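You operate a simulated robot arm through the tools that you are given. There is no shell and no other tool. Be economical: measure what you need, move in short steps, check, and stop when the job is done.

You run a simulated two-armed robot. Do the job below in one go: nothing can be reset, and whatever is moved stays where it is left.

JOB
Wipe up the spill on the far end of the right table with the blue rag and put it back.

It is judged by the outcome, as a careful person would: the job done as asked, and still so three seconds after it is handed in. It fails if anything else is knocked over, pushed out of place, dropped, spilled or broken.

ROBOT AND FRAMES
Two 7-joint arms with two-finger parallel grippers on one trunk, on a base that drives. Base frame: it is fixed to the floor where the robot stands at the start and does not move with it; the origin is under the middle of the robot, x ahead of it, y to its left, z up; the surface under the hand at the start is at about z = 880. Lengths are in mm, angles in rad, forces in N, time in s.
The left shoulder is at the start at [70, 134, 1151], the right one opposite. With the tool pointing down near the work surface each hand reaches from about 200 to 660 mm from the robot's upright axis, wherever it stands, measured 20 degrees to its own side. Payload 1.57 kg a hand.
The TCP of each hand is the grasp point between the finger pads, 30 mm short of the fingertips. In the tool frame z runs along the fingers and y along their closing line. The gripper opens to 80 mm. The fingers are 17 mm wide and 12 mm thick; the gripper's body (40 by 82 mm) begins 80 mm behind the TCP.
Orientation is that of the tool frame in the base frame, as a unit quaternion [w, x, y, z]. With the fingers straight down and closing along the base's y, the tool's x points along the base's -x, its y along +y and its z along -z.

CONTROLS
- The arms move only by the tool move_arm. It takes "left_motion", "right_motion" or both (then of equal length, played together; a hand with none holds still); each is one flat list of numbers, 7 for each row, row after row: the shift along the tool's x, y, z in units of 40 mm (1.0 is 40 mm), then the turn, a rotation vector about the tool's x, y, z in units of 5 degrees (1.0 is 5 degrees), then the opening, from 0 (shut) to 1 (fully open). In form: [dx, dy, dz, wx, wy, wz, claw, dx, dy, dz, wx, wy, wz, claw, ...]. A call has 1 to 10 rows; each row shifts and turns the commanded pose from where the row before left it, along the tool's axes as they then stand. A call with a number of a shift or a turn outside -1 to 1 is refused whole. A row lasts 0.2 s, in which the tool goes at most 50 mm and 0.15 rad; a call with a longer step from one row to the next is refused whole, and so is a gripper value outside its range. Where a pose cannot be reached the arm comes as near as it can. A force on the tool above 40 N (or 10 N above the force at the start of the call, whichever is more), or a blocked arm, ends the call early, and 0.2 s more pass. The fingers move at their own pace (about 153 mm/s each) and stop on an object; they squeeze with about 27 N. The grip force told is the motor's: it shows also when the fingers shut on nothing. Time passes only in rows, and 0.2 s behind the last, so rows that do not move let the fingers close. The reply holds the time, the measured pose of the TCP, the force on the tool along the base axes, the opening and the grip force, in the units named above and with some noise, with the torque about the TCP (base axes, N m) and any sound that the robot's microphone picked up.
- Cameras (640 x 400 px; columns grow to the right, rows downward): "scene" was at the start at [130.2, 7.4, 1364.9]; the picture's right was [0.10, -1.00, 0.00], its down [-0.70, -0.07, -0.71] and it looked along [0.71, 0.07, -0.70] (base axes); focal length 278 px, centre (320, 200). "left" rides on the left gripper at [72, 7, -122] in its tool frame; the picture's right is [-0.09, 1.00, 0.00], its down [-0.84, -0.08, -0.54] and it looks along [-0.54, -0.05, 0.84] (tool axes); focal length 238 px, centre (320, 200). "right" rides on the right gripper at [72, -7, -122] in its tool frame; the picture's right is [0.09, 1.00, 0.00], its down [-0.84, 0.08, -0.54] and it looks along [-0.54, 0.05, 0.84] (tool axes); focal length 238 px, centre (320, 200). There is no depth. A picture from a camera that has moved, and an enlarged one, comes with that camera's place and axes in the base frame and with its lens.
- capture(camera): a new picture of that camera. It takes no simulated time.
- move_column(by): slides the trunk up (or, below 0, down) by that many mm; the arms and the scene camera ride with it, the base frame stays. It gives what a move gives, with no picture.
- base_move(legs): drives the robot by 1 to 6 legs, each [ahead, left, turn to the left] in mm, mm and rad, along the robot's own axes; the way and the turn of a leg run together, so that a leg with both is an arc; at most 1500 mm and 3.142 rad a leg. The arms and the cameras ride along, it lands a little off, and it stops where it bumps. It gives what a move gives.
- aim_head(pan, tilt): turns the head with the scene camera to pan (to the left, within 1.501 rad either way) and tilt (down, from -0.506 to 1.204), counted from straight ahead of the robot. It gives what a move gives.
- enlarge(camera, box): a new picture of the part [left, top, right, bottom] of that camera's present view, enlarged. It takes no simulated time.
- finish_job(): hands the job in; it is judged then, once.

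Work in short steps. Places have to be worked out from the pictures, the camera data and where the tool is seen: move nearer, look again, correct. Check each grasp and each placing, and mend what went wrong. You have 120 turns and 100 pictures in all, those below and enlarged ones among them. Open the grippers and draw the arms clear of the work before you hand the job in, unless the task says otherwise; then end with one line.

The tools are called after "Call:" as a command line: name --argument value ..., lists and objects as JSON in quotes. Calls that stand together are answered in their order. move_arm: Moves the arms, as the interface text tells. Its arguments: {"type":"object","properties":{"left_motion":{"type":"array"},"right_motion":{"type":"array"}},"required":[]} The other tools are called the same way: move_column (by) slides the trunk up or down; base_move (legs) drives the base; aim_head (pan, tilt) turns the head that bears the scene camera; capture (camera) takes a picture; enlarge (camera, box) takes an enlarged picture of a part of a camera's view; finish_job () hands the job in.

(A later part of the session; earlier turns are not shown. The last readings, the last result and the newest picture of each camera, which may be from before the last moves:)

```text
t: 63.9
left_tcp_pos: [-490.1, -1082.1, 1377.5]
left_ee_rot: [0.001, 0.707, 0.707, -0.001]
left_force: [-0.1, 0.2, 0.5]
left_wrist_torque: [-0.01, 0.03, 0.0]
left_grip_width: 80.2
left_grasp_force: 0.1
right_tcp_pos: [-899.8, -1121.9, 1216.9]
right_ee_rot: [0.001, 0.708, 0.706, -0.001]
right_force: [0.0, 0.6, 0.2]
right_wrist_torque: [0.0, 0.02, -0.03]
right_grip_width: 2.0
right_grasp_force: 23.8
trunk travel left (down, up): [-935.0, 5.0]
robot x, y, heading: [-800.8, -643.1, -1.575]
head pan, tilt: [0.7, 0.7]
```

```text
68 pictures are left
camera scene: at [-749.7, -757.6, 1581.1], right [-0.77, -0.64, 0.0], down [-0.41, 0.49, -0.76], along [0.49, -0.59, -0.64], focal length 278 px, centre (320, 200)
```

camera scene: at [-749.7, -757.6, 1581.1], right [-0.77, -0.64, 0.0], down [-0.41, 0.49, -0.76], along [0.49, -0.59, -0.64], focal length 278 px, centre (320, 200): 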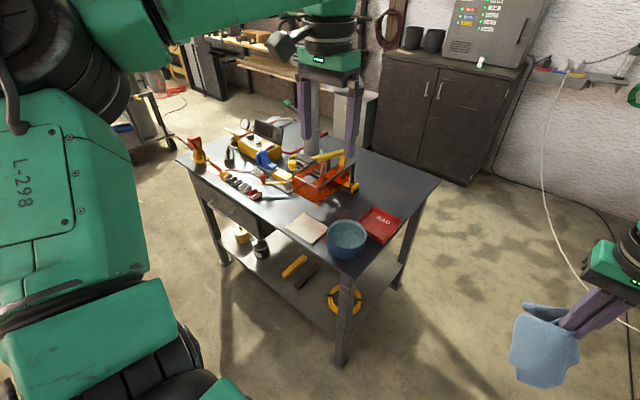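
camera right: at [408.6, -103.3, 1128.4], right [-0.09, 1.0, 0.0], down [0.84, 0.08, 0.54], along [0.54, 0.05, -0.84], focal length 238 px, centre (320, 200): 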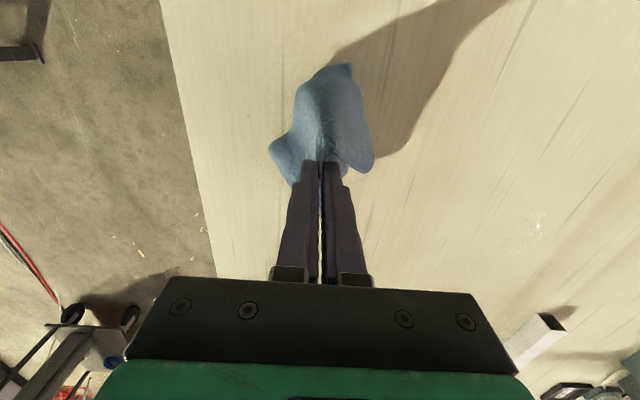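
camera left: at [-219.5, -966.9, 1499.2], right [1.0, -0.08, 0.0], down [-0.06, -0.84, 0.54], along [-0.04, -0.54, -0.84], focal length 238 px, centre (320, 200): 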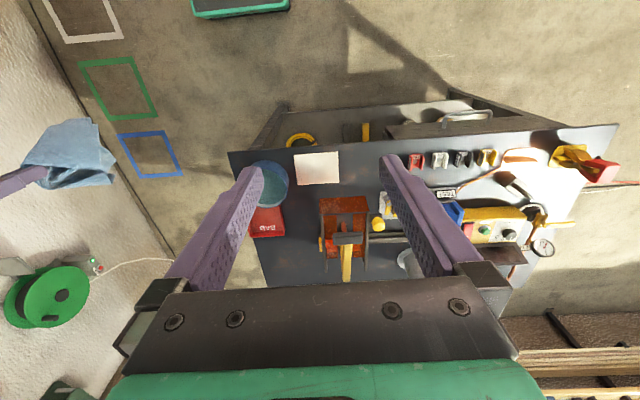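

Call:
base_move --legs '[[350, 0, 0]]'

Call:
aim_head --pan 0.9 --tilt 0.75

Call:
capture --camera "scene"

Call:
capture --camera "left"

```text
t: 66.1
left_tcp_pos: [-498.2, -1431.3, 1378.3]
left_ee_rot: [0.001, 0.711, 0.703, -0.001]
left_force: [0.2, -0.2, 0.6]
left_wrist_torque: [0.01, -0.01, 0.0]
left_grip_width: 80.5
left_grasp_force: 0.1
right_tcp_pos: [-908.0, -1466.5, 1217.2]
right_ee_rot: [0.0, 0.712, 0.703, 0.0]
right_force: [0.5, 0.0, 0.2]
right_wrist_torque: [-0.02, -0.01, -0.05]
right_grip_width: 1.8
right_grasp_force: 23.4
trunk travel left (down, up): [-935.0, 5.0]
robot x, y, heading: [-804.1, -987.5, -1.585]
head pan, tilt: [0.7, 0.7]
```

```text
t: 66.9
left_tcp_pos: [-498.4, -1434.1, 1376.5]
left_ee_rot: [0.001, 0.711, 0.703, -0.001]
left_force: [-0.4, 0.0, -0.1]
left_wrist_torque: [-0.03, 0.02, 0.05]
left_grip_width: 79.8
left_grasp_force: 0.2
right_tcp_pos: [-907.4, -1469.7, 1216.7]
right_ee_rot: [0.001, 0.712, 0.702, 0.001]
right_force: [-0.4, 0.1, -0.2]
right_wrist_torque: [0.05, -0.01, -0.01]
right_grip_width: 2.1
right_grasp_force: 23.3
trunk travel left (down, up): [-935.0, 5.0]
robot x, y, heading: [-805.4, -992.6, -1.586]
head pan, tilt: [0.901, 0.75]
```

```text
67 pictures are left
camera scene: at [-743.2, -1093.3, 1576.9], right [-0.63, -0.77, 0.0], down [-0.53, 0.43, -0.73], along [0.57, -0.46, -0.68], focal length 278 px, centre (320, 200)
```

scene: 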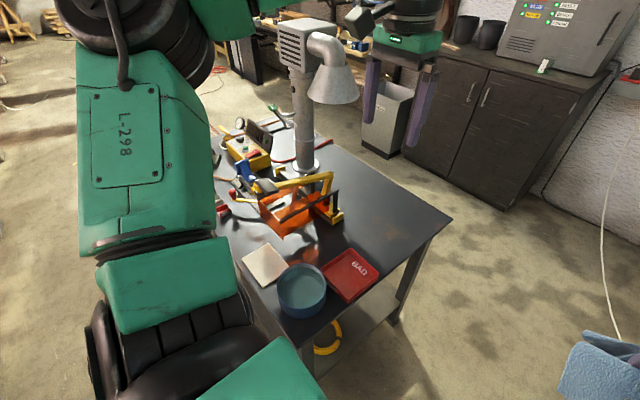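

```text
66 pictures are left
camera left: at [-491.3, -1363.1, 1499.6], right [0.99, -0.1, 0.0], down [-0.09, -0.84, 0.54], along [-0.06, -0.54, -0.84], focal length 238 px, centre (320, 200)
```

left: 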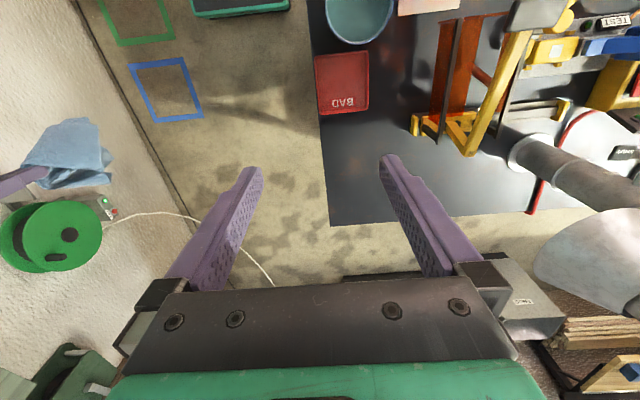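

Call:
enlarge --camera "left" --box '[310, 40, 550, 230]'

Call:
enlarge --camera "scene" --box '[200, 110, 460, 320]'

```text
2.11 times, centred on (430, 135) of left
camera zoom: at [-491.3, -1363.1, 1499.6], right [0.99, -0.1, 0.0], down [-0.09, -0.84, 0.54], along [-0.06, -0.54, -0.84], focal length 502 px, centre (88, 337)
```

zoom: 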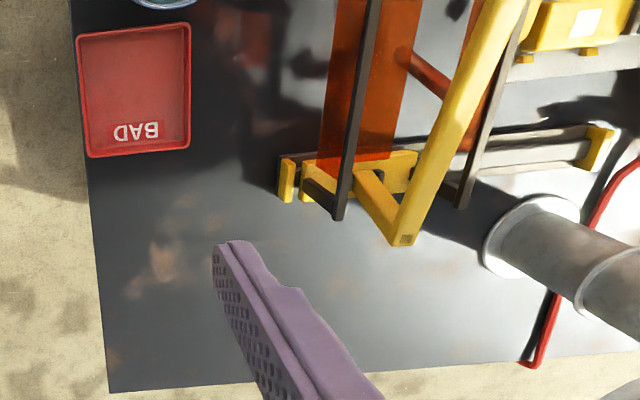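

```text
1.90 times, centred on (330, 215) of scene
camera zoom: at [-743.2, -1093.3, 1576.9], right [-0.63, -0.77, 0.0], down [-0.53, 0.43, -0.73], along [0.57, -0.46, -0.68], focal length 530 px, centre (301, 171)
```

zoom: 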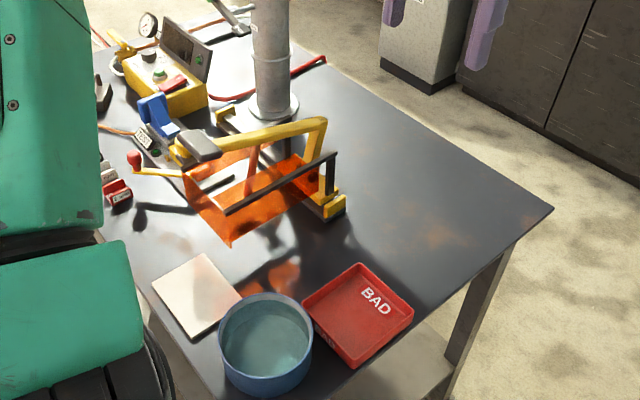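

The bench still shows nothing wet. I turn to face +x at the aisle to survey the front table and whatever stands further right and ahead.

Call:
base_move --legs '[[-350, 0, 0], [0, 0, 1.58], [250, 0, 0]]'

Call:
aim_head --pan 0.0 --tilt 0.3

Call:
capture --camera "scene"

Call:
aim_head --pan 0.6 --tilt 0.4

Call:
capture --camera "scene"

```text
t: 74.3
left_tcp_pos: [-97.2, -351.7, 1379.4]
left_ee_rot: [0.002, 0.025, 1.0, 0.0]
left_force: [-0.1, 0.5, -0.7]
left_wrist_torque: [0.02, -0.02, -0.02]
left_grip_width: 80.0
left_grasp_force: 0.1
right_tcp_pos: [-79.3, -764.9, 1218.3]
right_ee_rot: [0.001, 0.026, 1.0, 0.0]
right_force: [-0.2, -0.1, 0.6]
right_wrist_torque: [0.0, -0.02, -0.02]
right_grip_width: 1.8
right_grasp_force: 24.0
trunk travel left (down, up): [-935.0, 5.0]
robot x, y, heading: [-549.2, -644.1, -0.053]
head pan, tilt: [0.901, 0.75]
```

```text
t: 75.5
left_tcp_pos: [-95.8, -352.9, 1377.4]
left_ee_rot: [0.0, 0.025, 1.0, 0.0]
left_force: [-0.7, 0.6, 0.2]
left_wrist_torque: [0.0, 0.01, 0.0]
left_grip_width: 80.0
left_grasp_force: 0.0
right_tcp_pos: [-76.1, -764.6, 1217.7]
right_ee_rot: [0.0, 0.026, 1.0, 0.0]
right_force: [-0.3, 0.4, -0.2]
right_wrist_torque: [-0.02, 0.0, -0.03]
right_grip_width: 1.8
right_grasp_force: 23.8
trunk travel left (down, up): [-935.0, 5.0]
robot x, y, heading: [-551.0, -641.9, -0.049]
head pan, tilt: [0.0, 0.3]
```

```text
63 pictures are left
camera scene: at [-408.9, -650.8, 1617.2], right [-0.05, -1.0, 0.0], down [-0.3, 0.01, -0.96], along [0.95, -0.05, -0.3], focal length 278 px, centre (320, 200)
```

scene: 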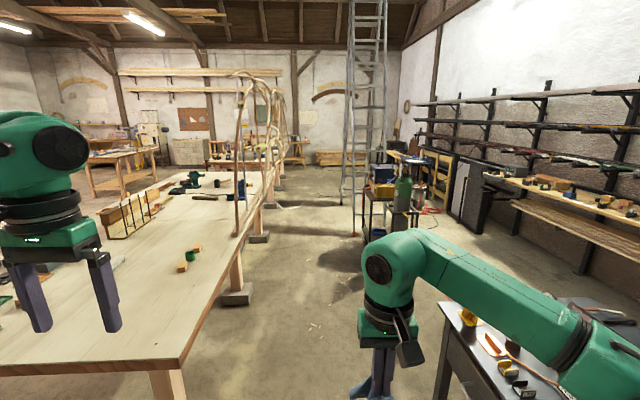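

```text
t: 76.5
left_tcp_pos: [-94.3, -353.7, 1377.8]
left_ee_rot: [0.001, 0.026, 1.0, 0.0]
left_force: [0.5, 0.3, 0.0]
left_wrist_torque: [-0.04, 0.0, -0.03]
left_grip_width: 80.0
left_grasp_force: 0.0
right_tcp_pos: [-75.4, -764.3, 1218.1]
right_ee_rot: [-0.001, 0.025, 1.0, 0.001]
right_force: [0.2, -0.5, -0.5]
right_wrist_torque: [0.01, -0.01, -0.04]
right_grip_width: 1.8
right_grasp_force: 23.5
trunk travel left (down, up): [-935.0, 5.0]
robot x, y, heading: [-550.9, -643.7, -0.048]
head pan, tilt: [0.6, 0.4]
```

```text
62 pictures are left
camera scene: at [-422.1, -598.0, 1607.9], right [0.52, -0.85, 0.0], down [-0.33, -0.2, -0.92], along [0.79, 0.48, -0.39], focal length 278 px, centre (320, 200)
```

scene: 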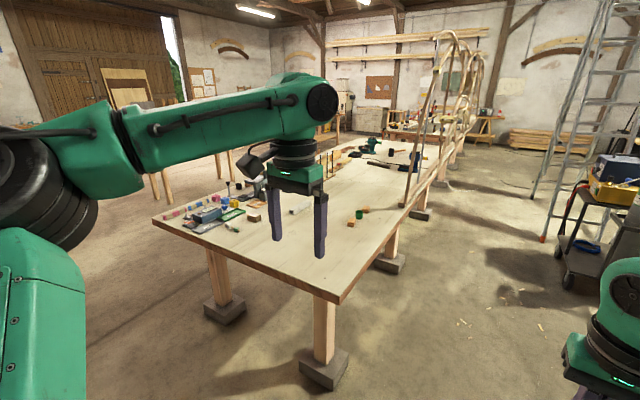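

Call:
aim_head --pan -0.1 --tilt 0.3

Call:
enlarge --camera "scene" --box '[200, 100, 420, 240]'

Call:
enlarge --camera "scene" --box '[320, 100, 480, 240]'

```text
t: 77.6
left_tcp_pos: [-95.0, -352.2, 1376.8]
left_ee_rot: [0.0, 0.025, 1.0, 0.0]
left_force: [0.3, 0.9, 0.8]
left_wrist_torque: [0.0, 0.03, 0.02]
left_grip_width: 79.9
left_grasp_force: 0.0
right_tcp_pos: [-75.7, -765.5, 1217.6]
right_ee_rot: [0.0, 0.025, 1.0, 0.0]
right_force: [0.1, -1.1, -0.1]
right_wrist_torque: [0.03, 0.0, 0.0]
right_grip_width: 2.0
right_grasp_force: 23.2
trunk travel left (down, up): [-935.0, 5.0]
robot x, y, heading: [-546.7, -644.9, -0.047]
head pan, tilt: [-0.099, 0.3]
```

```text
2.86 times, centred on (310, 170) of scene
camera zoom: at [-409.1, -660.0, 1617.2], right [-0.15, -0.99, 0.0], down [-0.29, 0.04, -0.96], along [0.94, -0.14, -0.3], focal length 796 px, centre (349, 286)
```

zoom: 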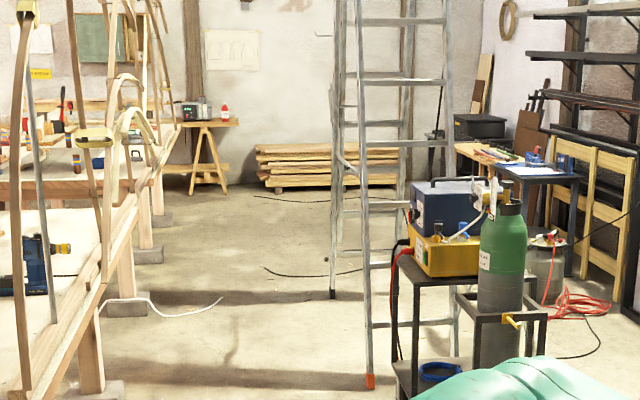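

```text
2.86 times, centred on (400, 170) of scene
camera zoom: at [-409.1, -660.0, 1617.2], right [-0.15, -0.99, 0.0], down [-0.29, 0.04, -0.96], along [0.94, -0.14, -0.3], focal length 796 px, centre (91, 286)
```

zoom: 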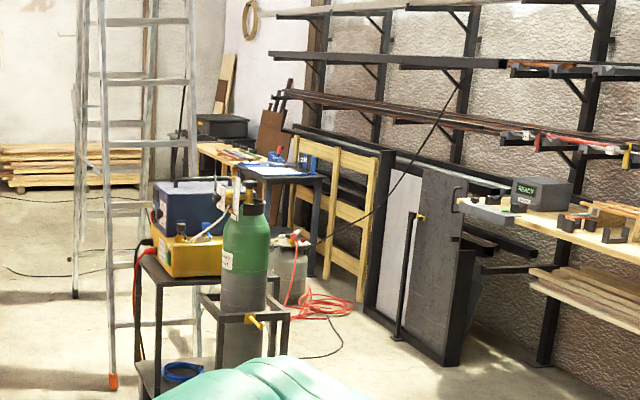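

I drive up the aisle past the bench to view its other end from the +x side.

Call:
base_move --legs '[[1350, 0, 0], [0, 0, -1.5]]'

Call:
aim_head --pan -0.7 --tilt 0.75

Call:
capture --camera "scene"

Call:
capture --camera "right"

```text
t: 87.9
left_tcp_pos: [1091.1, -1154.8, 1377.4]
left_ee_rot: [0.0, 0.706, 0.709, 0.0]
left_force: [0.0, 0.3, 0.2]
left_wrist_torque: [0.02, -0.04, -0.04]
left_grip_width: 79.9
left_grasp_force: 0.0
right_tcp_pos: [681.9, -1198.0, 1217.8]
right_ee_rot: [0.0, 0.706, 0.708, -0.001]
right_force: [-0.2, -0.2, -0.3]
right_wrist_torque: [0.01, 0.02, 0.03]
right_grip_width: 1.8
right_grasp_force: 23.7
trunk travel left (down, up): [-935.0, 5.0]
robot x, y, heading: [777.6, -716.3, -1.564]
head pan, tilt: [-0.099, 0.3]
```

```text
t: 88.9
left_tcp_pos: [1091.2, -1156.0, 1378.9]
left_ee_rot: [0.0, 0.706, 0.709, 0.0]
left_force: [-0.8, 0.0, -0.1]
left_wrist_torque: [-0.02, -0.03, -0.02]
left_grip_width: 79.8
left_grasp_force: 0.0
right_tcp_pos: [680.5, -1197.2, 1216.2]
right_ee_rot: [0.0, 0.706, 0.708, 0.001]
right_force: [0.3, -0.1, 0.7]
right_wrist_torque: [-0.01, 0.01, 0.03]
right_grip_width: 2.0
right_grasp_force: 23.6
trunk travel left (down, up): [-935.0, 5.0]
robot x, y, heading: [776.4, -720.2, -1.564]
head pan, tilt: [-0.7, 0.75]
```

```text
59 pictures are left
camera scene: at [722.5, -831.9, 1576.9], right [-0.77, 0.64, 0.0], down [0.44, 0.52, -0.73], along [-0.47, -0.56, -0.68], focal length 278 px, centre (320, 200)
```

scene: 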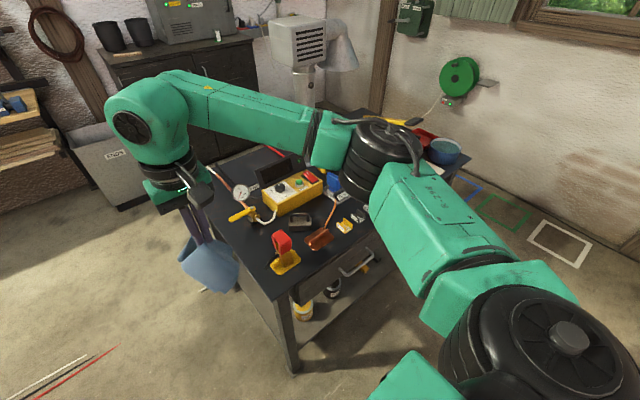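

```text
58 pictures are left
camera right: at [674.8, -1125.4, 1338.6], right [1.0, 0.1, 0.0], down [0.08, -0.84, 0.54], along [0.05, -0.54, -0.84], focal length 238 px, centre (320, 200)
```

right: 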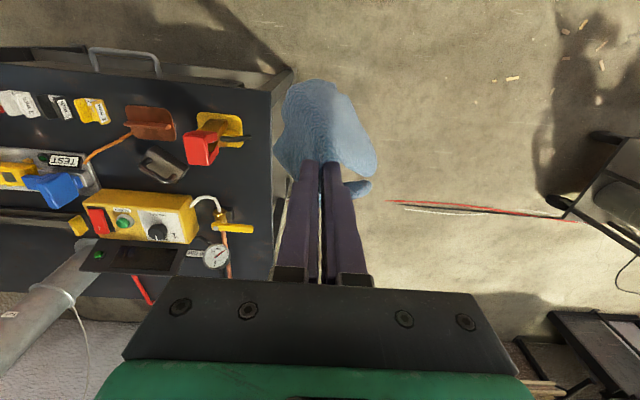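

This bench is clean from every side. I turn back to +x and inspect the length and far end of the long front table.

Call:
base_move --legs '[[0, 0, 1.564]]'

Call:
aim_head --pan 0.5 --tilt 0.35

Call:
capture --camera "scene"

Call:
aim_head --pan -0.3 --tilt 0.3

Call:
capture --camera "scene"

```text
t: 93.1
left_tcp_pos: [1226.3, -418.0, 1377.3]
left_ee_rot: [0.0, 0.016, 1.0, 0.0]
left_force: [0.7, 1.2, -0.3]
left_wrist_torque: [0.02, -0.01, -0.02]
left_grip_width: 79.9
left_grasp_force: 0.1
right_tcp_pos: [1253.9, -829.8, 1217.7]
right_ee_rot: [-0.001, 0.016, 1.0, 0.001]
right_force: [0.4, -0.3, 0.2]
right_wrist_torque: [0.01, 0.0, -0.01]
right_grip_width: 1.5
right_grasp_force: 23.3
trunk travel left (down, up): [-935.0, 5.0]
robot x, y, heading: [780.2, -716.5, -0.03]
head pan, tilt: [-0.7, 0.75]
```

```text
t: 94.5
left_tcp_pos: [1226.9, -417.8, 1377.7]
left_ee_rot: [0.0, 0.016, 1.0, 0.0]
left_force: [0.1, -0.1, 0.0]
left_wrist_torque: [0.03, -0.02, 0.01]
left_grip_width: 79.8
left_grasp_force: 0.1
right_tcp_pos: [1252.9, -829.6, 1216.5]
right_ee_rot: [0.0, 0.016, 1.0, 0.001]
right_force: [-0.6, -0.6, -0.2]
right_wrist_torque: [0.01, 0.01, -0.01]
right_grip_width: 1.9
right_grasp_force: 23.9
trunk travel left (down, up): [-935.0, 5.0]
robot x, y, heading: [776.9, -718.8, -0.037]
head pan, tilt: [0.499, 0.351]
```

```text
57 pictures are left
camera scene: at [908.8, -677.7, 1612.4], right [0.45, -0.89, 0.0], down [-0.31, -0.15, -0.94], along [0.84, 0.42, -0.34], focal length 278 px, centre (320, 200)
```

scene: 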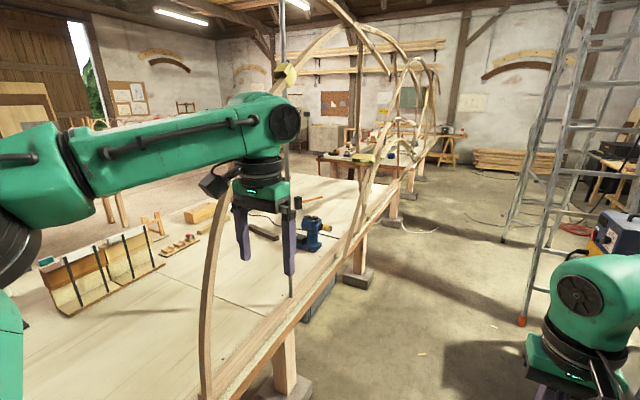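

```text
t: 95.6
left_tcp_pos: [1226.8, -418.7, 1377.2]
left_ee_rot: [0.001, 0.015, 1.0, 0.0]
left_force: [0.0, -0.7, -0.2]
left_wrist_torque: [-0.02, 0.02, 0.02]
left_grip_width: 79.9
left_grasp_force: 0.0
right_tcp_pos: [1253.7, -830.0, 1216.0]
right_ee_rot: [0.0, 0.016, 1.0, 0.0]
right_force: [-0.2, 0.0, 0.2]
right_wrist_torque: [-0.02, 0.0, -0.03]
right_grip_width: 1.8
right_grasp_force: 23.6
trunk travel left (down, up): [-935.0, 5.0]
robot x, y, heading: [779.2, -715.6, -0.033]
head pan, tilt: [-0.3, 0.3]
```

```text
56 pictures are left
camera scene: at [913.8, -749.8, 1617.2], right [-0.33, -0.95, 0.0], down [-0.28, 0.1, -0.96], along [0.9, -0.31, -0.3], focal length 278 px, centre (320, 200)
```

scene: 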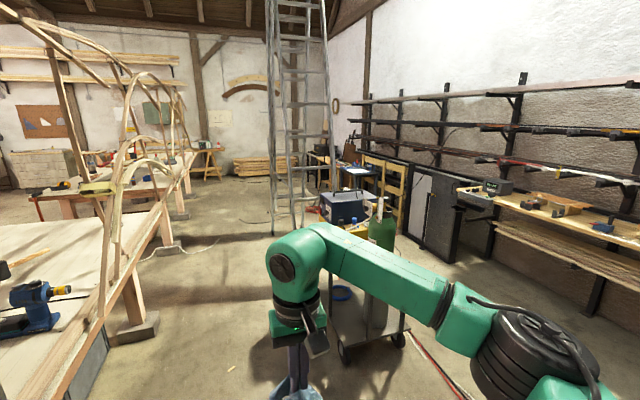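

Call:
aim_head --pan 0.45 --tilt 0.35

Call:
enlarge --camera "scene" --box '[100, 130, 420, 330]'

Call:
aim_head --pan 1.2 --tilt 0.6

Call:
capture --camera "scene"

```text
t: 96.7
left_tcp_pos: [1227.2, -418.5, 1377.5]
left_ee_rot: [0.0, 0.015, 1.0, 0.0]
left_force: [0.5, -0.4, -0.2]
left_wrist_torque: [-0.01, 0.01, 0.0]
left_grip_width: 79.7
left_grasp_force: 0.1
right_tcp_pos: [1253.5, -829.5, 1216.1]
right_ee_rot: [0.0, 0.016, 1.0, 0.001]
right_force: [-0.7, -0.5, -0.8]
right_wrist_torque: [-0.01, -0.01, -0.04]
right_grip_width: 1.4
right_grasp_force: 24.1
trunk travel left (down, up): [-935.0, 5.0]
robot x, y, heading: [778.7, -716.2, -0.028]
head pan, tilt: [0.45, 0.351]
```

```text
2.00 times, centred on (260, 230) of scene
camera zoom: at [910.7, -681.9, 1612.5], right [0.41, -0.91, 0.0], down [-0.31, -0.14, -0.94], along [0.86, 0.38, -0.34], focal length 557 px, centre (440, 140)
```

zoom: 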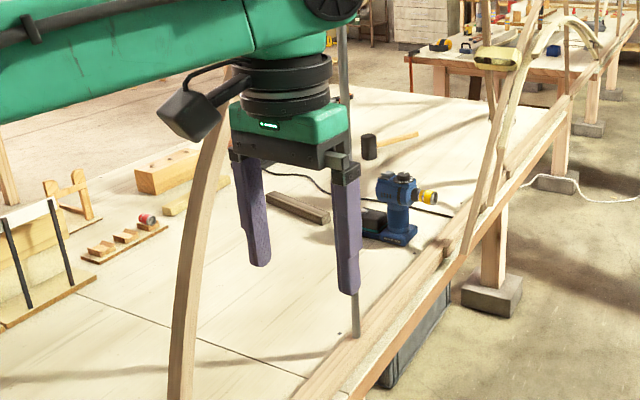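

```text
t: 97.8
left_tcp_pos: [1226.3, -417.5, 1377.9]
left_ee_rot: [0.0, 0.015, 1.0, 0.0]
left_force: [0.3, 1.1, 0.0]
left_wrist_torque: [0.03, 0.02, -0.01]
left_grip_width: 80.0
left_grasp_force: 0.1
right_tcp_pos: [1254.7, -830.4, 1216.3]
right_ee_rot: [0.001, 0.015, 1.0, 0.0]
right_force: [0.3, 0.4, 0.3]
right_wrist_torque: [0.0, 0.02, -0.05]
right_grip_width: 2.1
right_grasp_force: 24.1
trunk travel left (down, up): [-935.0, 5.0]
robot x, y, heading: [779.8, -719.3, -0.033]
head pan, tilt: [1.201, 0.6]
```

```text
54 pictures are left
camera scene: at [860.3, -638.3, 1589.7], right [0.92, -0.39, 0.0], down [-0.22, -0.52, -0.83], along [0.32, 0.76, -0.56], focal length 278 px, centre (320, 200)
```

scene: 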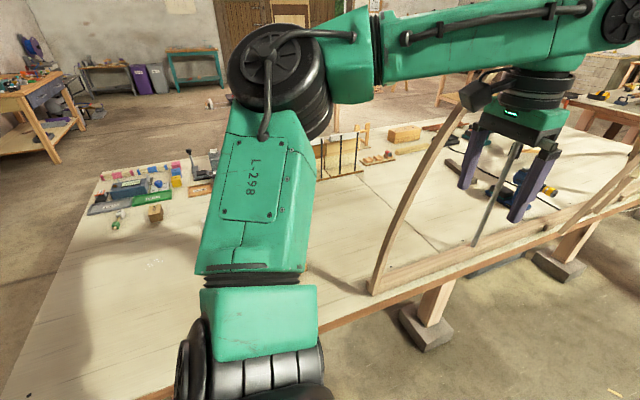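

The glint on the front table at (598,197) is again there. Before deciding, I check the dark table by the racks further ahead on the right.

Call:
aim_head --pan -0.3 --tilt 0.3

Call:
enlarge --camera "scene" --box '[310, 130, 420, 210]'

Call:
enlarge --camera "scene" --box '[440, 170, 640, 290]'

Call:
enlarge --camera "scene" --box '[0, 130, 240, 270]'

```text
t: 99.4
left_tcp_pos: [1226.1, -417.9, 1377.8]
left_ee_rot: [0.0, 0.016, 1.0, 0.0]
left_force: [0.1, 0.2, 0.5]
left_wrist_torque: [0.02, -0.02, -0.02]
left_grip_width: 80.0
left_grasp_force: 0.0
right_tcp_pos: [1253.7, -829.7, 1216.4]
right_ee_rot: [0.0, 0.016, 1.0, 0.0]
right_force: [-0.2, 0.6, 0.3]
right_wrist_torque: [-0.02, 0.02, -0.03]
right_grip_width: 1.7
right_grasp_force: 23.9
trunk travel left (down, up): [-935.0, 5.0]
robot x, y, heading: [775.9, -716.0, -0.036]
head pan, tilt: [-0.3, 0.3]
```

```text
5.00 times, centred on (365, 170) of scene
camera zoom: at [913.9, -749.9, 1617.2], right [-0.33, -0.95, 0.0], down [-0.28, 0.1, -0.96], along [0.9, -0.31, -0.3], focal length 1393 px, centre (95, 350)
```

zoom: 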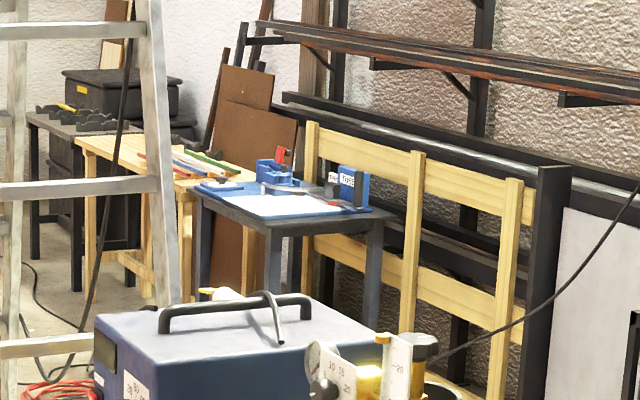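

```text
3.20 times, centred on (540, 230) of scene
camera zoom: at [913.9, -749.9, 1617.2], right [-0.33, -0.95, 0.0], down [-0.28, 0.1, -0.96], along [0.9, -0.31, -0.3], focal length 891 px, centre (-384, 104)
```

zoom: 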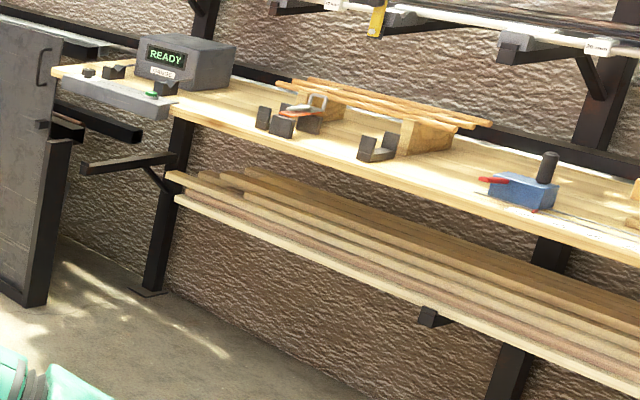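

```text
2.67 times, centred on (120, 200) of scene
camera zoom: at [913.9, -749.9, 1617.2], right [-0.33, -0.95, 0.0], down [-0.28, 0.1, -0.96], along [0.9, -0.31, -0.3], focal length 743 px, centre (853, 200)
```

zoom: 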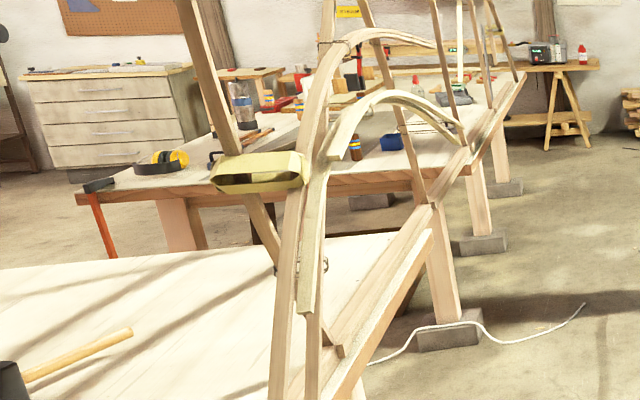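

Many tables are there, but the one directly to my right at the start is the dark bench, whose far end (ahead) is the x≈550 end. I turn back to inspect that end closely with zooms.

Call:
base_move --legs '[[0, 0, -1.53], [250, 0, 0]]'

Call:
aim_head --pan -0.95 --tilt 0.8

Call:
enlarge --camera "right" --box '[0, 0, 300, 200]'

Call:
capture --camera "scene"

Call:
capture --camera "right"

```text
t: 104.9
left_tcp_pos: [1114.6, -1386.3, 1379.5]
left_ee_rot: [0.001, 0.694, 0.72, -0.002]
left_force: [-0.6, 0.6, 0.1]
left_wrist_torque: [-0.04, 0.0, 0.02]
left_grip_width: 79.7
left_grasp_force: 0.1
right_tcp_pos: [705.9, -1443.1, 1218.5]
right_ee_rot: [0.001, 0.695, 0.719, -0.001]
right_force: [-0.3, 0.1, -1.1]
right_wrist_torque: [-0.04, -0.01, 0.05]
right_grip_width: 2.0
right_grasp_force: 23.2
trunk travel left (down, up): [-935.0, 5.0]
robot x, y, heading: [779.6, -957.0, -1.534]
head pan, tilt: [-0.3, 0.3]
```

```text
t: 105.9
left_tcp_pos: [1115.4, -1393.9, 1378.6]
left_ee_rot: [0.001, 0.693, 0.72, 0.0]
left_force: [0.5, -0.6, -0.7]
left_wrist_torque: [0.02, 0.01, -0.03]
left_grip_width: 79.8
left_grasp_force: 0.0
right_tcp_pos: [706.5, -1447.6, 1217.5]
right_ee_rot: [-0.001, 0.695, 0.719, 0.0]
right_force: [-1.0, -0.4, -0.5]
right_wrist_torque: [0.01, 0.0, 0.0]
right_grip_width: 1.7
right_grasp_force: 23.5
trunk travel left (down, up): [-935.0, 5.0]
robot x, y, heading: [790.4, -965.4, -1.534]
head pan, tilt: [-0.949, 0.799]
```

```text
2.00 times, centred on (150, 100) of right
camera zoom: at [697.0, -1375.7, 1338.4], right [0.99, 0.13, 0.0], down [0.11, -0.83, 0.54], along [0.07, -0.54, -0.84], focal length 477 px, centre (660, 400)
```

zoom: 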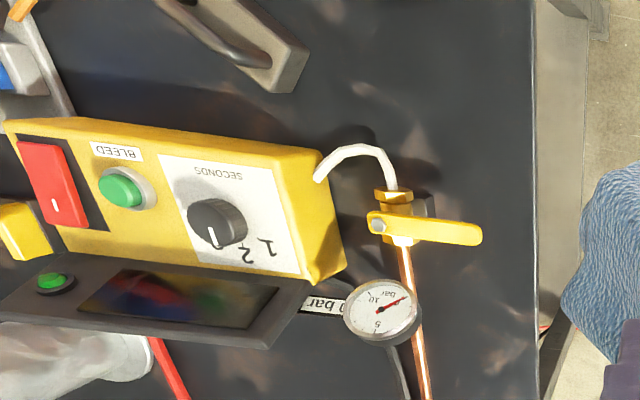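

```text
49 pictures are left
camera scene: at [722.6, -1065.0, 1572.8], right [-0.61, 0.79, 0.0], down [0.57, 0.44, -0.7], along [-0.55, -0.43, -0.72], focal length 278 px, centre (320, 200)
```

scene: 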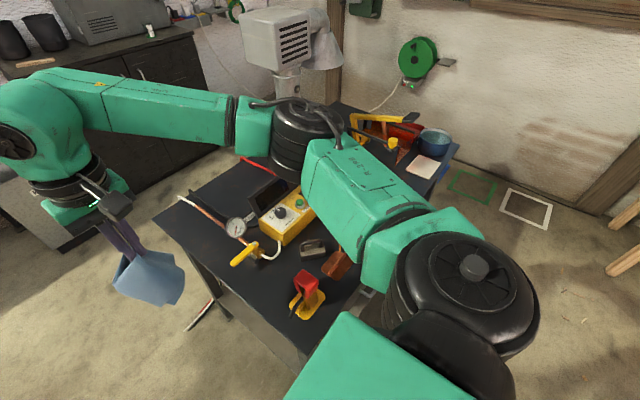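

```text
48 pictures are left
camera right: at [697.0, -1375.7, 1338.4], right [0.99, 0.13, 0.0], down [0.11, -0.83, 0.54], along [0.07, -0.54, -0.84], focal length 238 px, centre (320, 200)
```

right: 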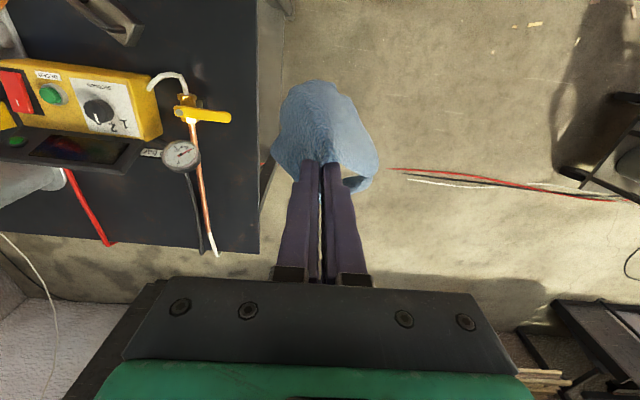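

No spill at this end either. In an earlier view there were odd mirror-like reflections between the white slab, bucket and orange box, so I go back there to look closely from above with the left hand camera.

Call:
base_move --legs '[[-350, 0, -0.035], [0, -1340, 0], [280, 0, 0]]'

Call:
enlarge --camera "left" --box '[200, 0, 420, 150]'

Call:
enlarge --camera "left" --box '[230, 120, 430, 280]'

```text
t: 116.1
left_tcp_pos: [-256.9, -1333.0, 1378.8]
left_ee_rot: [0.001, 0.708, 0.706, -0.002]
left_force: [-0.1, 0.2, -0.2]
left_wrist_torque: [0.01, 0.0, 0.01]
left_grip_width: 80.2
left_grasp_force: 0.1
right_tcp_pos: [-667.8, -1370.7, 1218.6]
right_ee_rot: [0.002, 0.708, 0.706, 0.0]
right_force: [-0.1, 0.7, -0.1]
right_wrist_torque: [-0.02, -0.01, 0.03]
right_grip_width: 2.0
right_grasp_force: 23.6
trunk travel left (down, up): [-935.0, 5.0]
robot x, y, heading: [-567.5, -894.9, -1.576]
head pan, tilt: [-0.949, 0.799]
```

```text
2.67 times, centred on (310, 75) of left
camera zoom: at [-250.8, -1260.8, 1500.7], right [1.0, -0.1, 0.0], down [-0.08, -0.83, 0.55], along [-0.05, -0.54, -0.84], focal length 636 px, centre (347, 533)
```

zoom: 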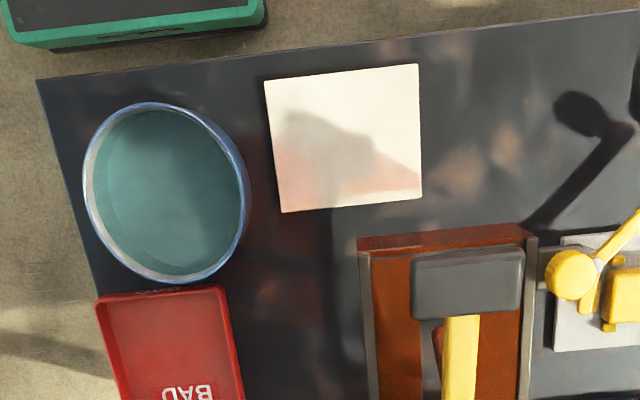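

```text
2.50 times, centred on (330, 200) of left
camera zoom: at [-250.8, -1260.8, 1500.7], right [1.0, -0.1, 0.0], down [-0.08, -0.83, 0.55], along [-0.05, -0.54, -0.84], focal length 596 px, centre (295, 200)
```

zoom: 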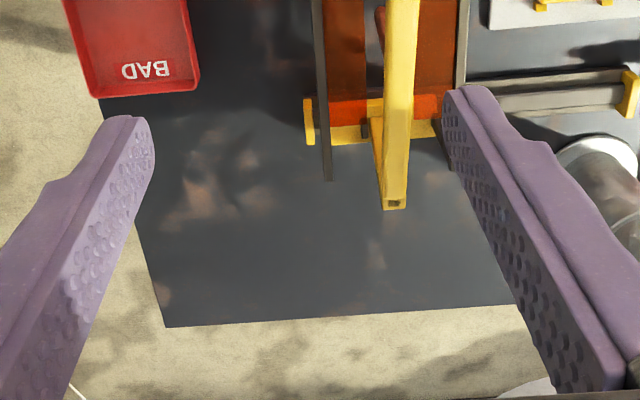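

The bench is clean here as well; only rust in the texture. I return toward the start and scan the long table with zooms, since its spill is the only one found so far.

Call:
base_move --legs '[[-400, 0, 0], [0, 0, 1.576], [300, 0, 0], [0, 850, 0]]'

Call:
aim_head --pan 0.1 --tilt 0.45

Call:
capture --camera "scene"

Call:
enlarge --camera "scene" --box '[160, 60, 400, 210]'

```text
t: 128.2
left_tcp_pos: [147.5, 683.9, 1378.7]
left_ee_rot: [0.001, -0.011, 1.0, 0.0]
left_force: [1.1, 0.4, -0.2]
left_wrist_torque: [0.0, -0.02, -0.02]
left_grip_width: 80.0
left_grasp_force: 0.1
right_tcp_pos: [195.6, 274.0, 1216.5]
right_ee_rot: [0.0, -0.012, 1.0, 0.001]
right_force: [0.0, -0.6, 0.0]
right_wrist_torque: [-0.01, -0.01, -0.01]
right_grip_width: 1.7
right_grasp_force: 23.1
trunk travel left (down, up): [-935.0, 5.0]
robot x, y, heading: [-281.9, 359.0, 0.017]
head pan, tilt: [-0.949, 0.799]
```

```text
t: 129.5
left_tcp_pos: [147.3, 684.1, 1377.9]
left_ee_rot: [0.0, -0.012, 1.0, 0.001]
left_force: [0.0, 0.4, 0.4]
left_wrist_torque: [0.0, 0.03, -0.01]
left_grip_width: 80.1
left_grasp_force: 0.1
right_tcp_pos: [196.0, 274.8, 1217.7]
right_ee_rot: [0.001, -0.011, 1.0, 0.0]
right_force: [-0.2, -0.4, -0.5]
right_wrist_torque: [0.03, 0.02, 0.03]
right_grip_width: 1.6
right_grasp_force: 23.5
trunk travel left (down, up): [-935.0, 5.0]
robot x, y, heading: [-285.2, 360.3, 0.026]
head pan, tilt: [0.099, 0.45]
```

```text
45 pictures are left
camera scene: at [-145.9, 373.0, 1603.2], right [0.12, -0.99, 0.0], down [-0.43, -0.05, -0.9], along [0.89, 0.11, -0.44], focal length 278 px, centre (320, 200)
```

scene: 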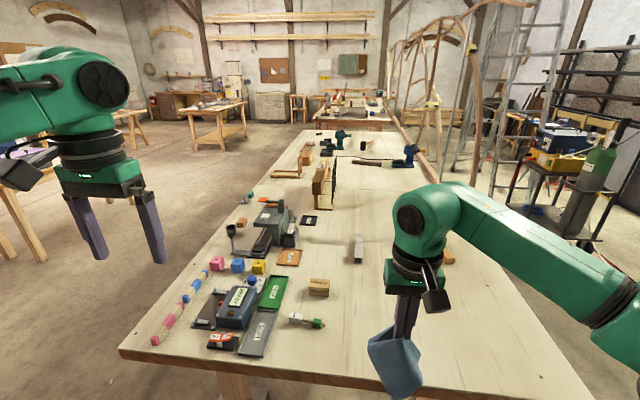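

```text
2.67 times, centred on (280, 135) of scene
camera zoom: at [-145.9, 373.0, 1603.2], right [0.12, -0.99, 0.0], down [-0.43, -0.05, -0.9], along [0.89, 0.11, -0.44], focal length 743 px, centre (427, 373)
```

zoom: 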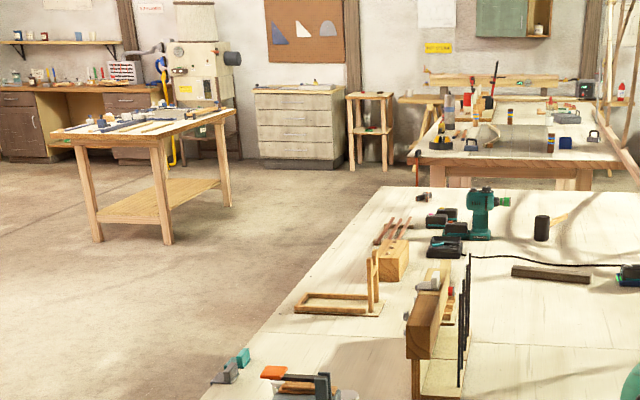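

Nothing new from here. I drive along the left side of the long table to examine its far half.

Call:
base_move --legs '[[0, 1200, 0], [1500, 0, 0], [200, 0, -0.7]]'

Call:
aim_head --pan 0.1 --tilt 0.45

Call:
capture --camera "scene"

```text
t: 144.2
left_tcp_pos: [1863.6, 1400.6, 1378.2]
left_ee_rot: [0.001, 0.357, 0.934, -0.001]
left_force: [0.5, 0.5, -1.5]
left_wrist_torque: [0.01, -0.05, 0.0]
left_grip_width: 80.0
left_grasp_force: 0.1
right_tcp_pos: [1620.9, 1066.9, 1218.1]
right_ee_rot: [0.0, 0.357, 0.934, 0.0]
right_force: [-0.2, 0.0, -0.9]
right_wrist_torque: [-0.03, 0.01, 0.06]
right_grip_width: 2.1
right_grasp_force: 23.4
trunk travel left (down, up): [-935.0, 5.0]
robot x, y, heading: [1328.5, 1456.9, -0.728]
head pan, tilt: [0.099, 0.45]
```

```text
t: 144.8
left_tcp_pos: [1864.9, 1399.5, 1378.3]
left_ee_rot: [0.0, 0.357, 0.934, -0.001]
left_force: [-0.3, -0.1, 0.6]
left_wrist_torque: [-0.02, 0.02, 0.02]
left_grip_width: 79.9
left_grasp_force: 0.1
right_tcp_pos: [1621.1, 1066.2, 1217.4]
right_ee_rot: [0.0, 0.357, 0.934, 0.0]
right_force: [0.5, -0.9, 0.3]
right_wrist_torque: [-0.02, 0.01, 0.0]
right_grip_width: 1.9
right_grasp_force: 23.1
trunk travel left (down, up): [-935.0, 5.0]
robot x, y, heading: [1327.9, 1462.1, -0.727]
head pan, tilt: [0.099, 0.45]
```

```text
43 pictures are left
camera scene: at [1438.0, 1370.6, 1603.3], right [-0.59, -0.81, 0.0], down [-0.35, 0.26, -0.9], along [0.73, -0.53, -0.43], focal length 278 px, centre (320, 200)
```

scene: 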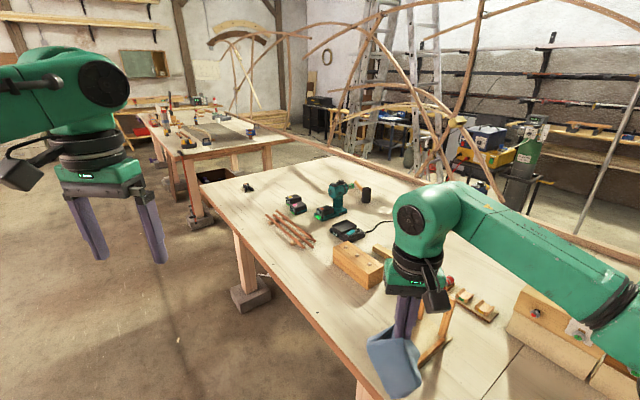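

Call:
enlarge --camera "scene" --box '[190, 140, 510, 300]'

Call:
enlarge --camera "scene" --box '[130, 80, 300, 190]'

```text
2.00 times, centred on (350, 220) of scene
camera zoom: at [1438.0, 1370.6, 1603.3], right [-0.59, -0.81, 0.0], down [-0.35, 0.26, -0.9], along [0.73, -0.53, -0.43], focal length 557 px, centre (260, 160)
```

zoom: 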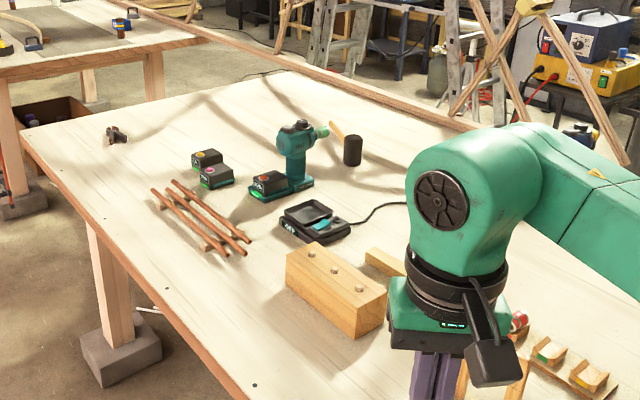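

```text
3.64 times, centred on (215, 135) of scene
camera zoom: at [1438.0, 1370.6, 1603.3], right [-0.59, -0.81, 0.0], down [-0.35, 0.26, -0.9], along [0.73, -0.53, -0.43], focal length 1013 px, centre (702, 436)
```

zoom: 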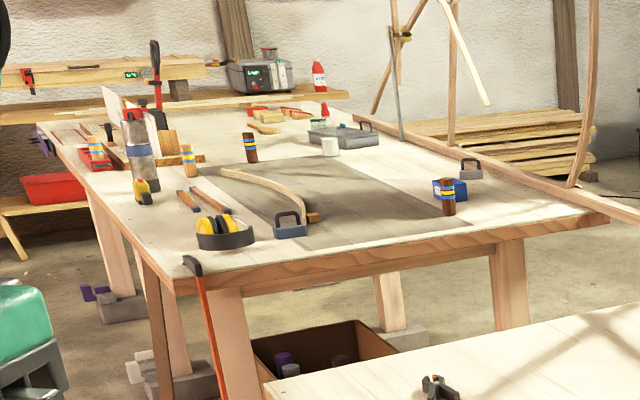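

The far half of this table is also dry. A clear puddle shows only at the right reflection angle: on the dark bench the ceiling lights would only mirror toward a low camera on the bench's wall side, which I haven't tried. I drive back there.

Call:
base_move --legs '[[0, 0, 0.727], [-1500, 0, 0], [-300, 0, 0], [0, -1500, 0], [0, -550, 0]]'

Call:
aim_head --pan 0.1 --tilt 0.5

Call:
capture --camera "scene"

```text
t: 165.7
left_tcp_pos: [-66.6, -316.1, 1376.9]
left_ee_rot: [0.001, 0.015, 1.0, -0.001]
left_force: [-0.1, 0.6, 0.3]
left_wrist_torque: [-0.02, -0.02, -0.03]
left_grip_width: 80.2
left_grasp_force: 0.1
right_tcp_pos: [-39.3, -727.4, 1217.1]
right_ee_rot: [0.0, 0.014, 1.0, 0.001]
right_force: [-0.2, 0.0, 0.6]
right_wrist_torque: [-0.02, 0.02, 0.0]
right_grip_width: 1.9
right_grasp_force: 23.3
trunk travel left (down, up): [-935.0, 5.0]
robot x, y, heading: [-514.7, -620.6, -0.03]
head pan, tilt: [0.099, 0.45]
```

```text
t: 166.4
left_tcp_pos: [-65.2, -317.1, 1377.4]
left_ee_rot: [0.001, 0.013, 1.0, -0.001]
left_force: [-1.0, -0.3, 0.0]
left_wrist_torque: [-0.03, 0.01, 0.01]
left_grip_width: 80.1
left_grasp_force: 0.0
right_tcp_pos: [-38.7, -728.6, 1217.3]
right_ee_rot: [0.0, 0.015, 1.0, 0.0]
right_force: [0.6, 0.9, -0.1]
right_wrist_torque: [0.0, -0.02, -0.02]
right_grip_width: 1.8
right_grasp_force: 23.6
trunk travel left (down, up): [-935.0, 5.0]
robot x, y, heading: [-515.9, -617.5, -0.031]
head pan, tilt: [0.099, 0.499]
```

```text
40 pictures are left
camera scene: at [-376.1, -612.5, 1598.8], right [0.07, -1.0, 0.0], down [-0.48, -0.03, -0.88], along [0.88, 0.06, -0.48], focal length 278 px, centre (320, 200)
```

scene: 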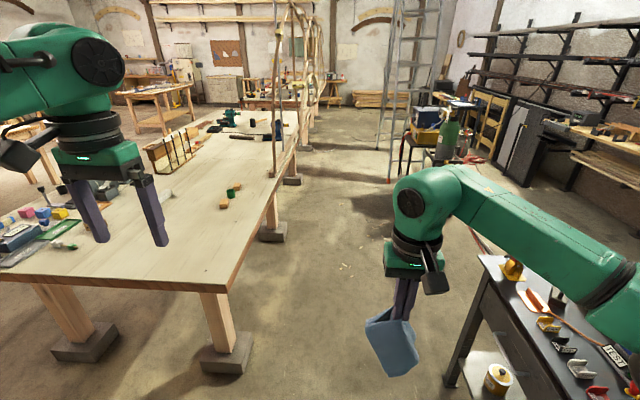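

There is wide free floor behind the bench (its back edge at y≈-1855, wall beyond -3000). I drive round its right end to the back and look across it toward the lights.

Call:
base_move --legs '[[0, 0, -1.54], [0, -435, 0], [1400, 0, 0], [400, 0, 0], [0, 0, 2.5]]'

Call:
aim_head --pan 0.0 --tilt 0.5

Call:
capture --camera "scene"

```text
t: 187.4
left_tcp_pos: [-937.2, -1891.2, 1378.0]
left_ee_rot: [0.0, -0.445, 0.895, 0.001]
left_force: [-0.5, 0.4, -0.2]
left_wrist_torque: [0.0, 0.0, 0.01]
left_grip_width: 80.1
left_grasp_force: 0.1
right_tcp_pos: [-585.7, -2106.8, 1216.2]
right_ee_rot: [0.0, -0.446, 0.895, 0.0]
right_force: [0.6, 0.0, -1.0]
right_wrist_torque: [0.01, 0.0, -0.01]
right_grip_width: 1.8
right_grasp_force: 24.1
trunk travel left (down, up): [-935.0, 5.0]
robot x, y, heading: [-952.1, -2430.6, 0.925]
head pan, tilt: [0.099, 0.499]
```

```text
t: 188.1
left_tcp_pos: [-937.7, -1889.7, 1376.9]
left_ee_rot: [0.0, -0.447, 0.895, 0.0]
left_force: [-0.2, 0.8, 0.3]
left_wrist_torque: [0.02, -0.02, -0.01]
left_grip_width: 80.0
left_grasp_force: 0.1
right_tcp_pos: [-586.1, -2107.1, 1217.5]
right_ee_rot: [-0.001, -0.446, 0.895, 0.001]
right_force: [0.4, 0.3, 0.9]
right_wrist_torque: [-0.01, -0.04, -0.02]
right_grip_width: 1.8
right_grasp_force: 23.4
trunk travel left (down, up): [-935.0, 5.0]
robot x, y, heading: [-953.1, -2431.8, 0.926]
head pan, tilt: [0.0, 0.499]
```

```text
39 pictures are left
camera scene: at [-869.3, -2319.0, 1598.8], right [0.8, -0.6, 0.0], down [-0.29, -0.38, -0.88], along [0.53, 0.7, -0.48], focal length 278 px, centre (320, 200)
```

scene: 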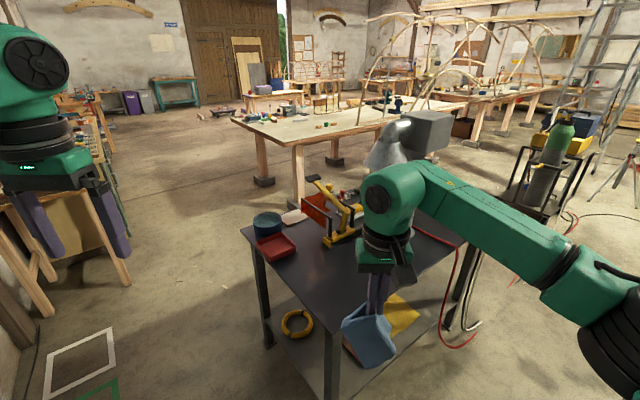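

I lower the trunk 300 mm (hands are clear of the bench) to get a grazing view.

Call:
move_column --by -280

Call:
aim_head --pan 0.0 --tilt 0.4

Call:
enlarge --camera "scene" --box '[200, 100, 500, 300]'

Call:
move_column --by -120

Call:
enlarge --camera "scene" --box '[200, 100, 500, 300]'

```text
t: 190.9
left_tcp_pos: [-937.2, -1890.8, 1097.3]
left_ee_rot: [0.001, -0.446, 0.895, 0.001]
left_force: [1.1, 0.7, -0.5]
left_wrist_torque: [0.01, 0.03, -0.01]
left_grip_width: 79.9
left_grasp_force: 0.1
right_tcp_pos: [-586.2, -2106.0, 937.7]
right_ee_rot: [0.0, -0.446, 0.895, 0.001]
right_force: [0.1, -0.2, -0.6]
right_wrist_torque: [0.02, 0.02, 0.01]
right_grip_width: 1.8
right_grasp_force: 23.8
trunk travel left (down, up): [-655.0, 285.0]
robot x, y, heading: [-953.4, -2430.2, 0.933]
head pan, tilt: [0.0, 0.499]
```

```text
t: 191.6
left_tcp_pos: [-938.1, -1891.0, 1098.1]
left_ee_rot: [0.001, -0.446, 0.895, 0.001]
left_force: [0.2, 0.1, -0.2]
left_wrist_torque: [0.02, 0.01, 0.0]
left_grip_width: 79.9
left_grasp_force: 0.0
right_tcp_pos: [-585.6, -2106.3, 937.9]
right_ee_rot: [0.0, -0.446, 0.895, 0.001]
right_force: [-0.3, -0.2, -0.2]
right_wrist_torque: [-0.01, 0.0, -0.02]
right_grip_width: 2.1
right_grasp_force: 22.9
trunk travel left (down, up): [-655.0, 285.0]
robot x, y, heading: [-955.8, -2430.1, 0.927]
head pan, tilt: [0.0, 0.4]
```

```text
2.00 times, centred on (350, 200) of scene
camera zoom: at [-868.5, -2317.7, 1327.9], right [0.8, -0.6, 0.0], down [-0.23, -0.31, -0.92], along [0.55, 0.74, -0.39], focal length 557 px, centre (260, 200)
```

zoom: 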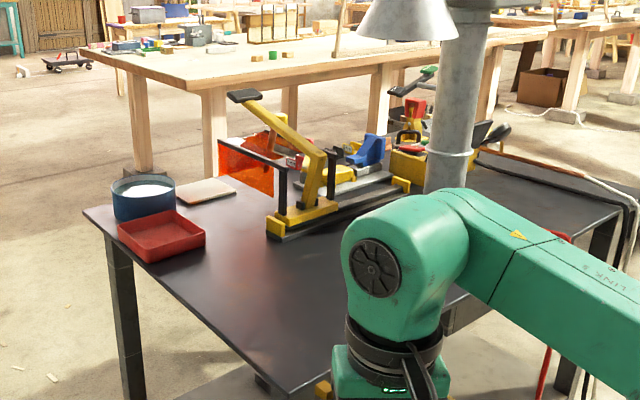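

```text
t: 193.1
left_tcp_pos: [-937.7, -1890.6, 977.7]
left_ee_rot: [0.001, -0.446, 0.895, 0.0]
left_force: [0.4, -0.5, 0.7]
left_wrist_torque: [0.01, 0.01, 0.0]
left_grip_width: 79.7
left_grasp_force: 0.0
right_tcp_pos: [-587.2, -2105.9, 815.7]
right_ee_rot: [0.0, -0.446, 0.895, 0.002]
right_force: [0.8, -0.3, 0.0]
right_wrist_torque: [0.03, -0.01, 0.02]
right_grip_width: 1.8
right_grasp_force: 23.3
trunk travel left (down, up): [-535.0, 405.0]
robot x, y, heading: [-953.8, -2432.5, 0.925]
head pan, tilt: [0.0, 0.4]
```

```text
2.00 times, centred on (350, 200) of scene
camera zoom: at [-868.6, -2317.8, 1208.0], right [0.8, -0.6, 0.0], down [-0.23, -0.31, -0.92], along [0.55, 0.74, -0.39], focal length 557 px, centre (260, 200)
```

zoom: 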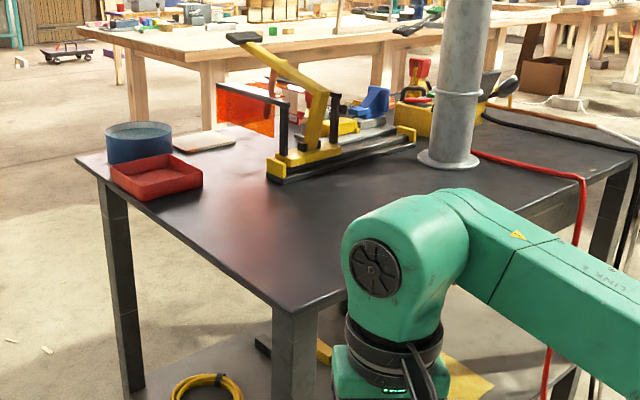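

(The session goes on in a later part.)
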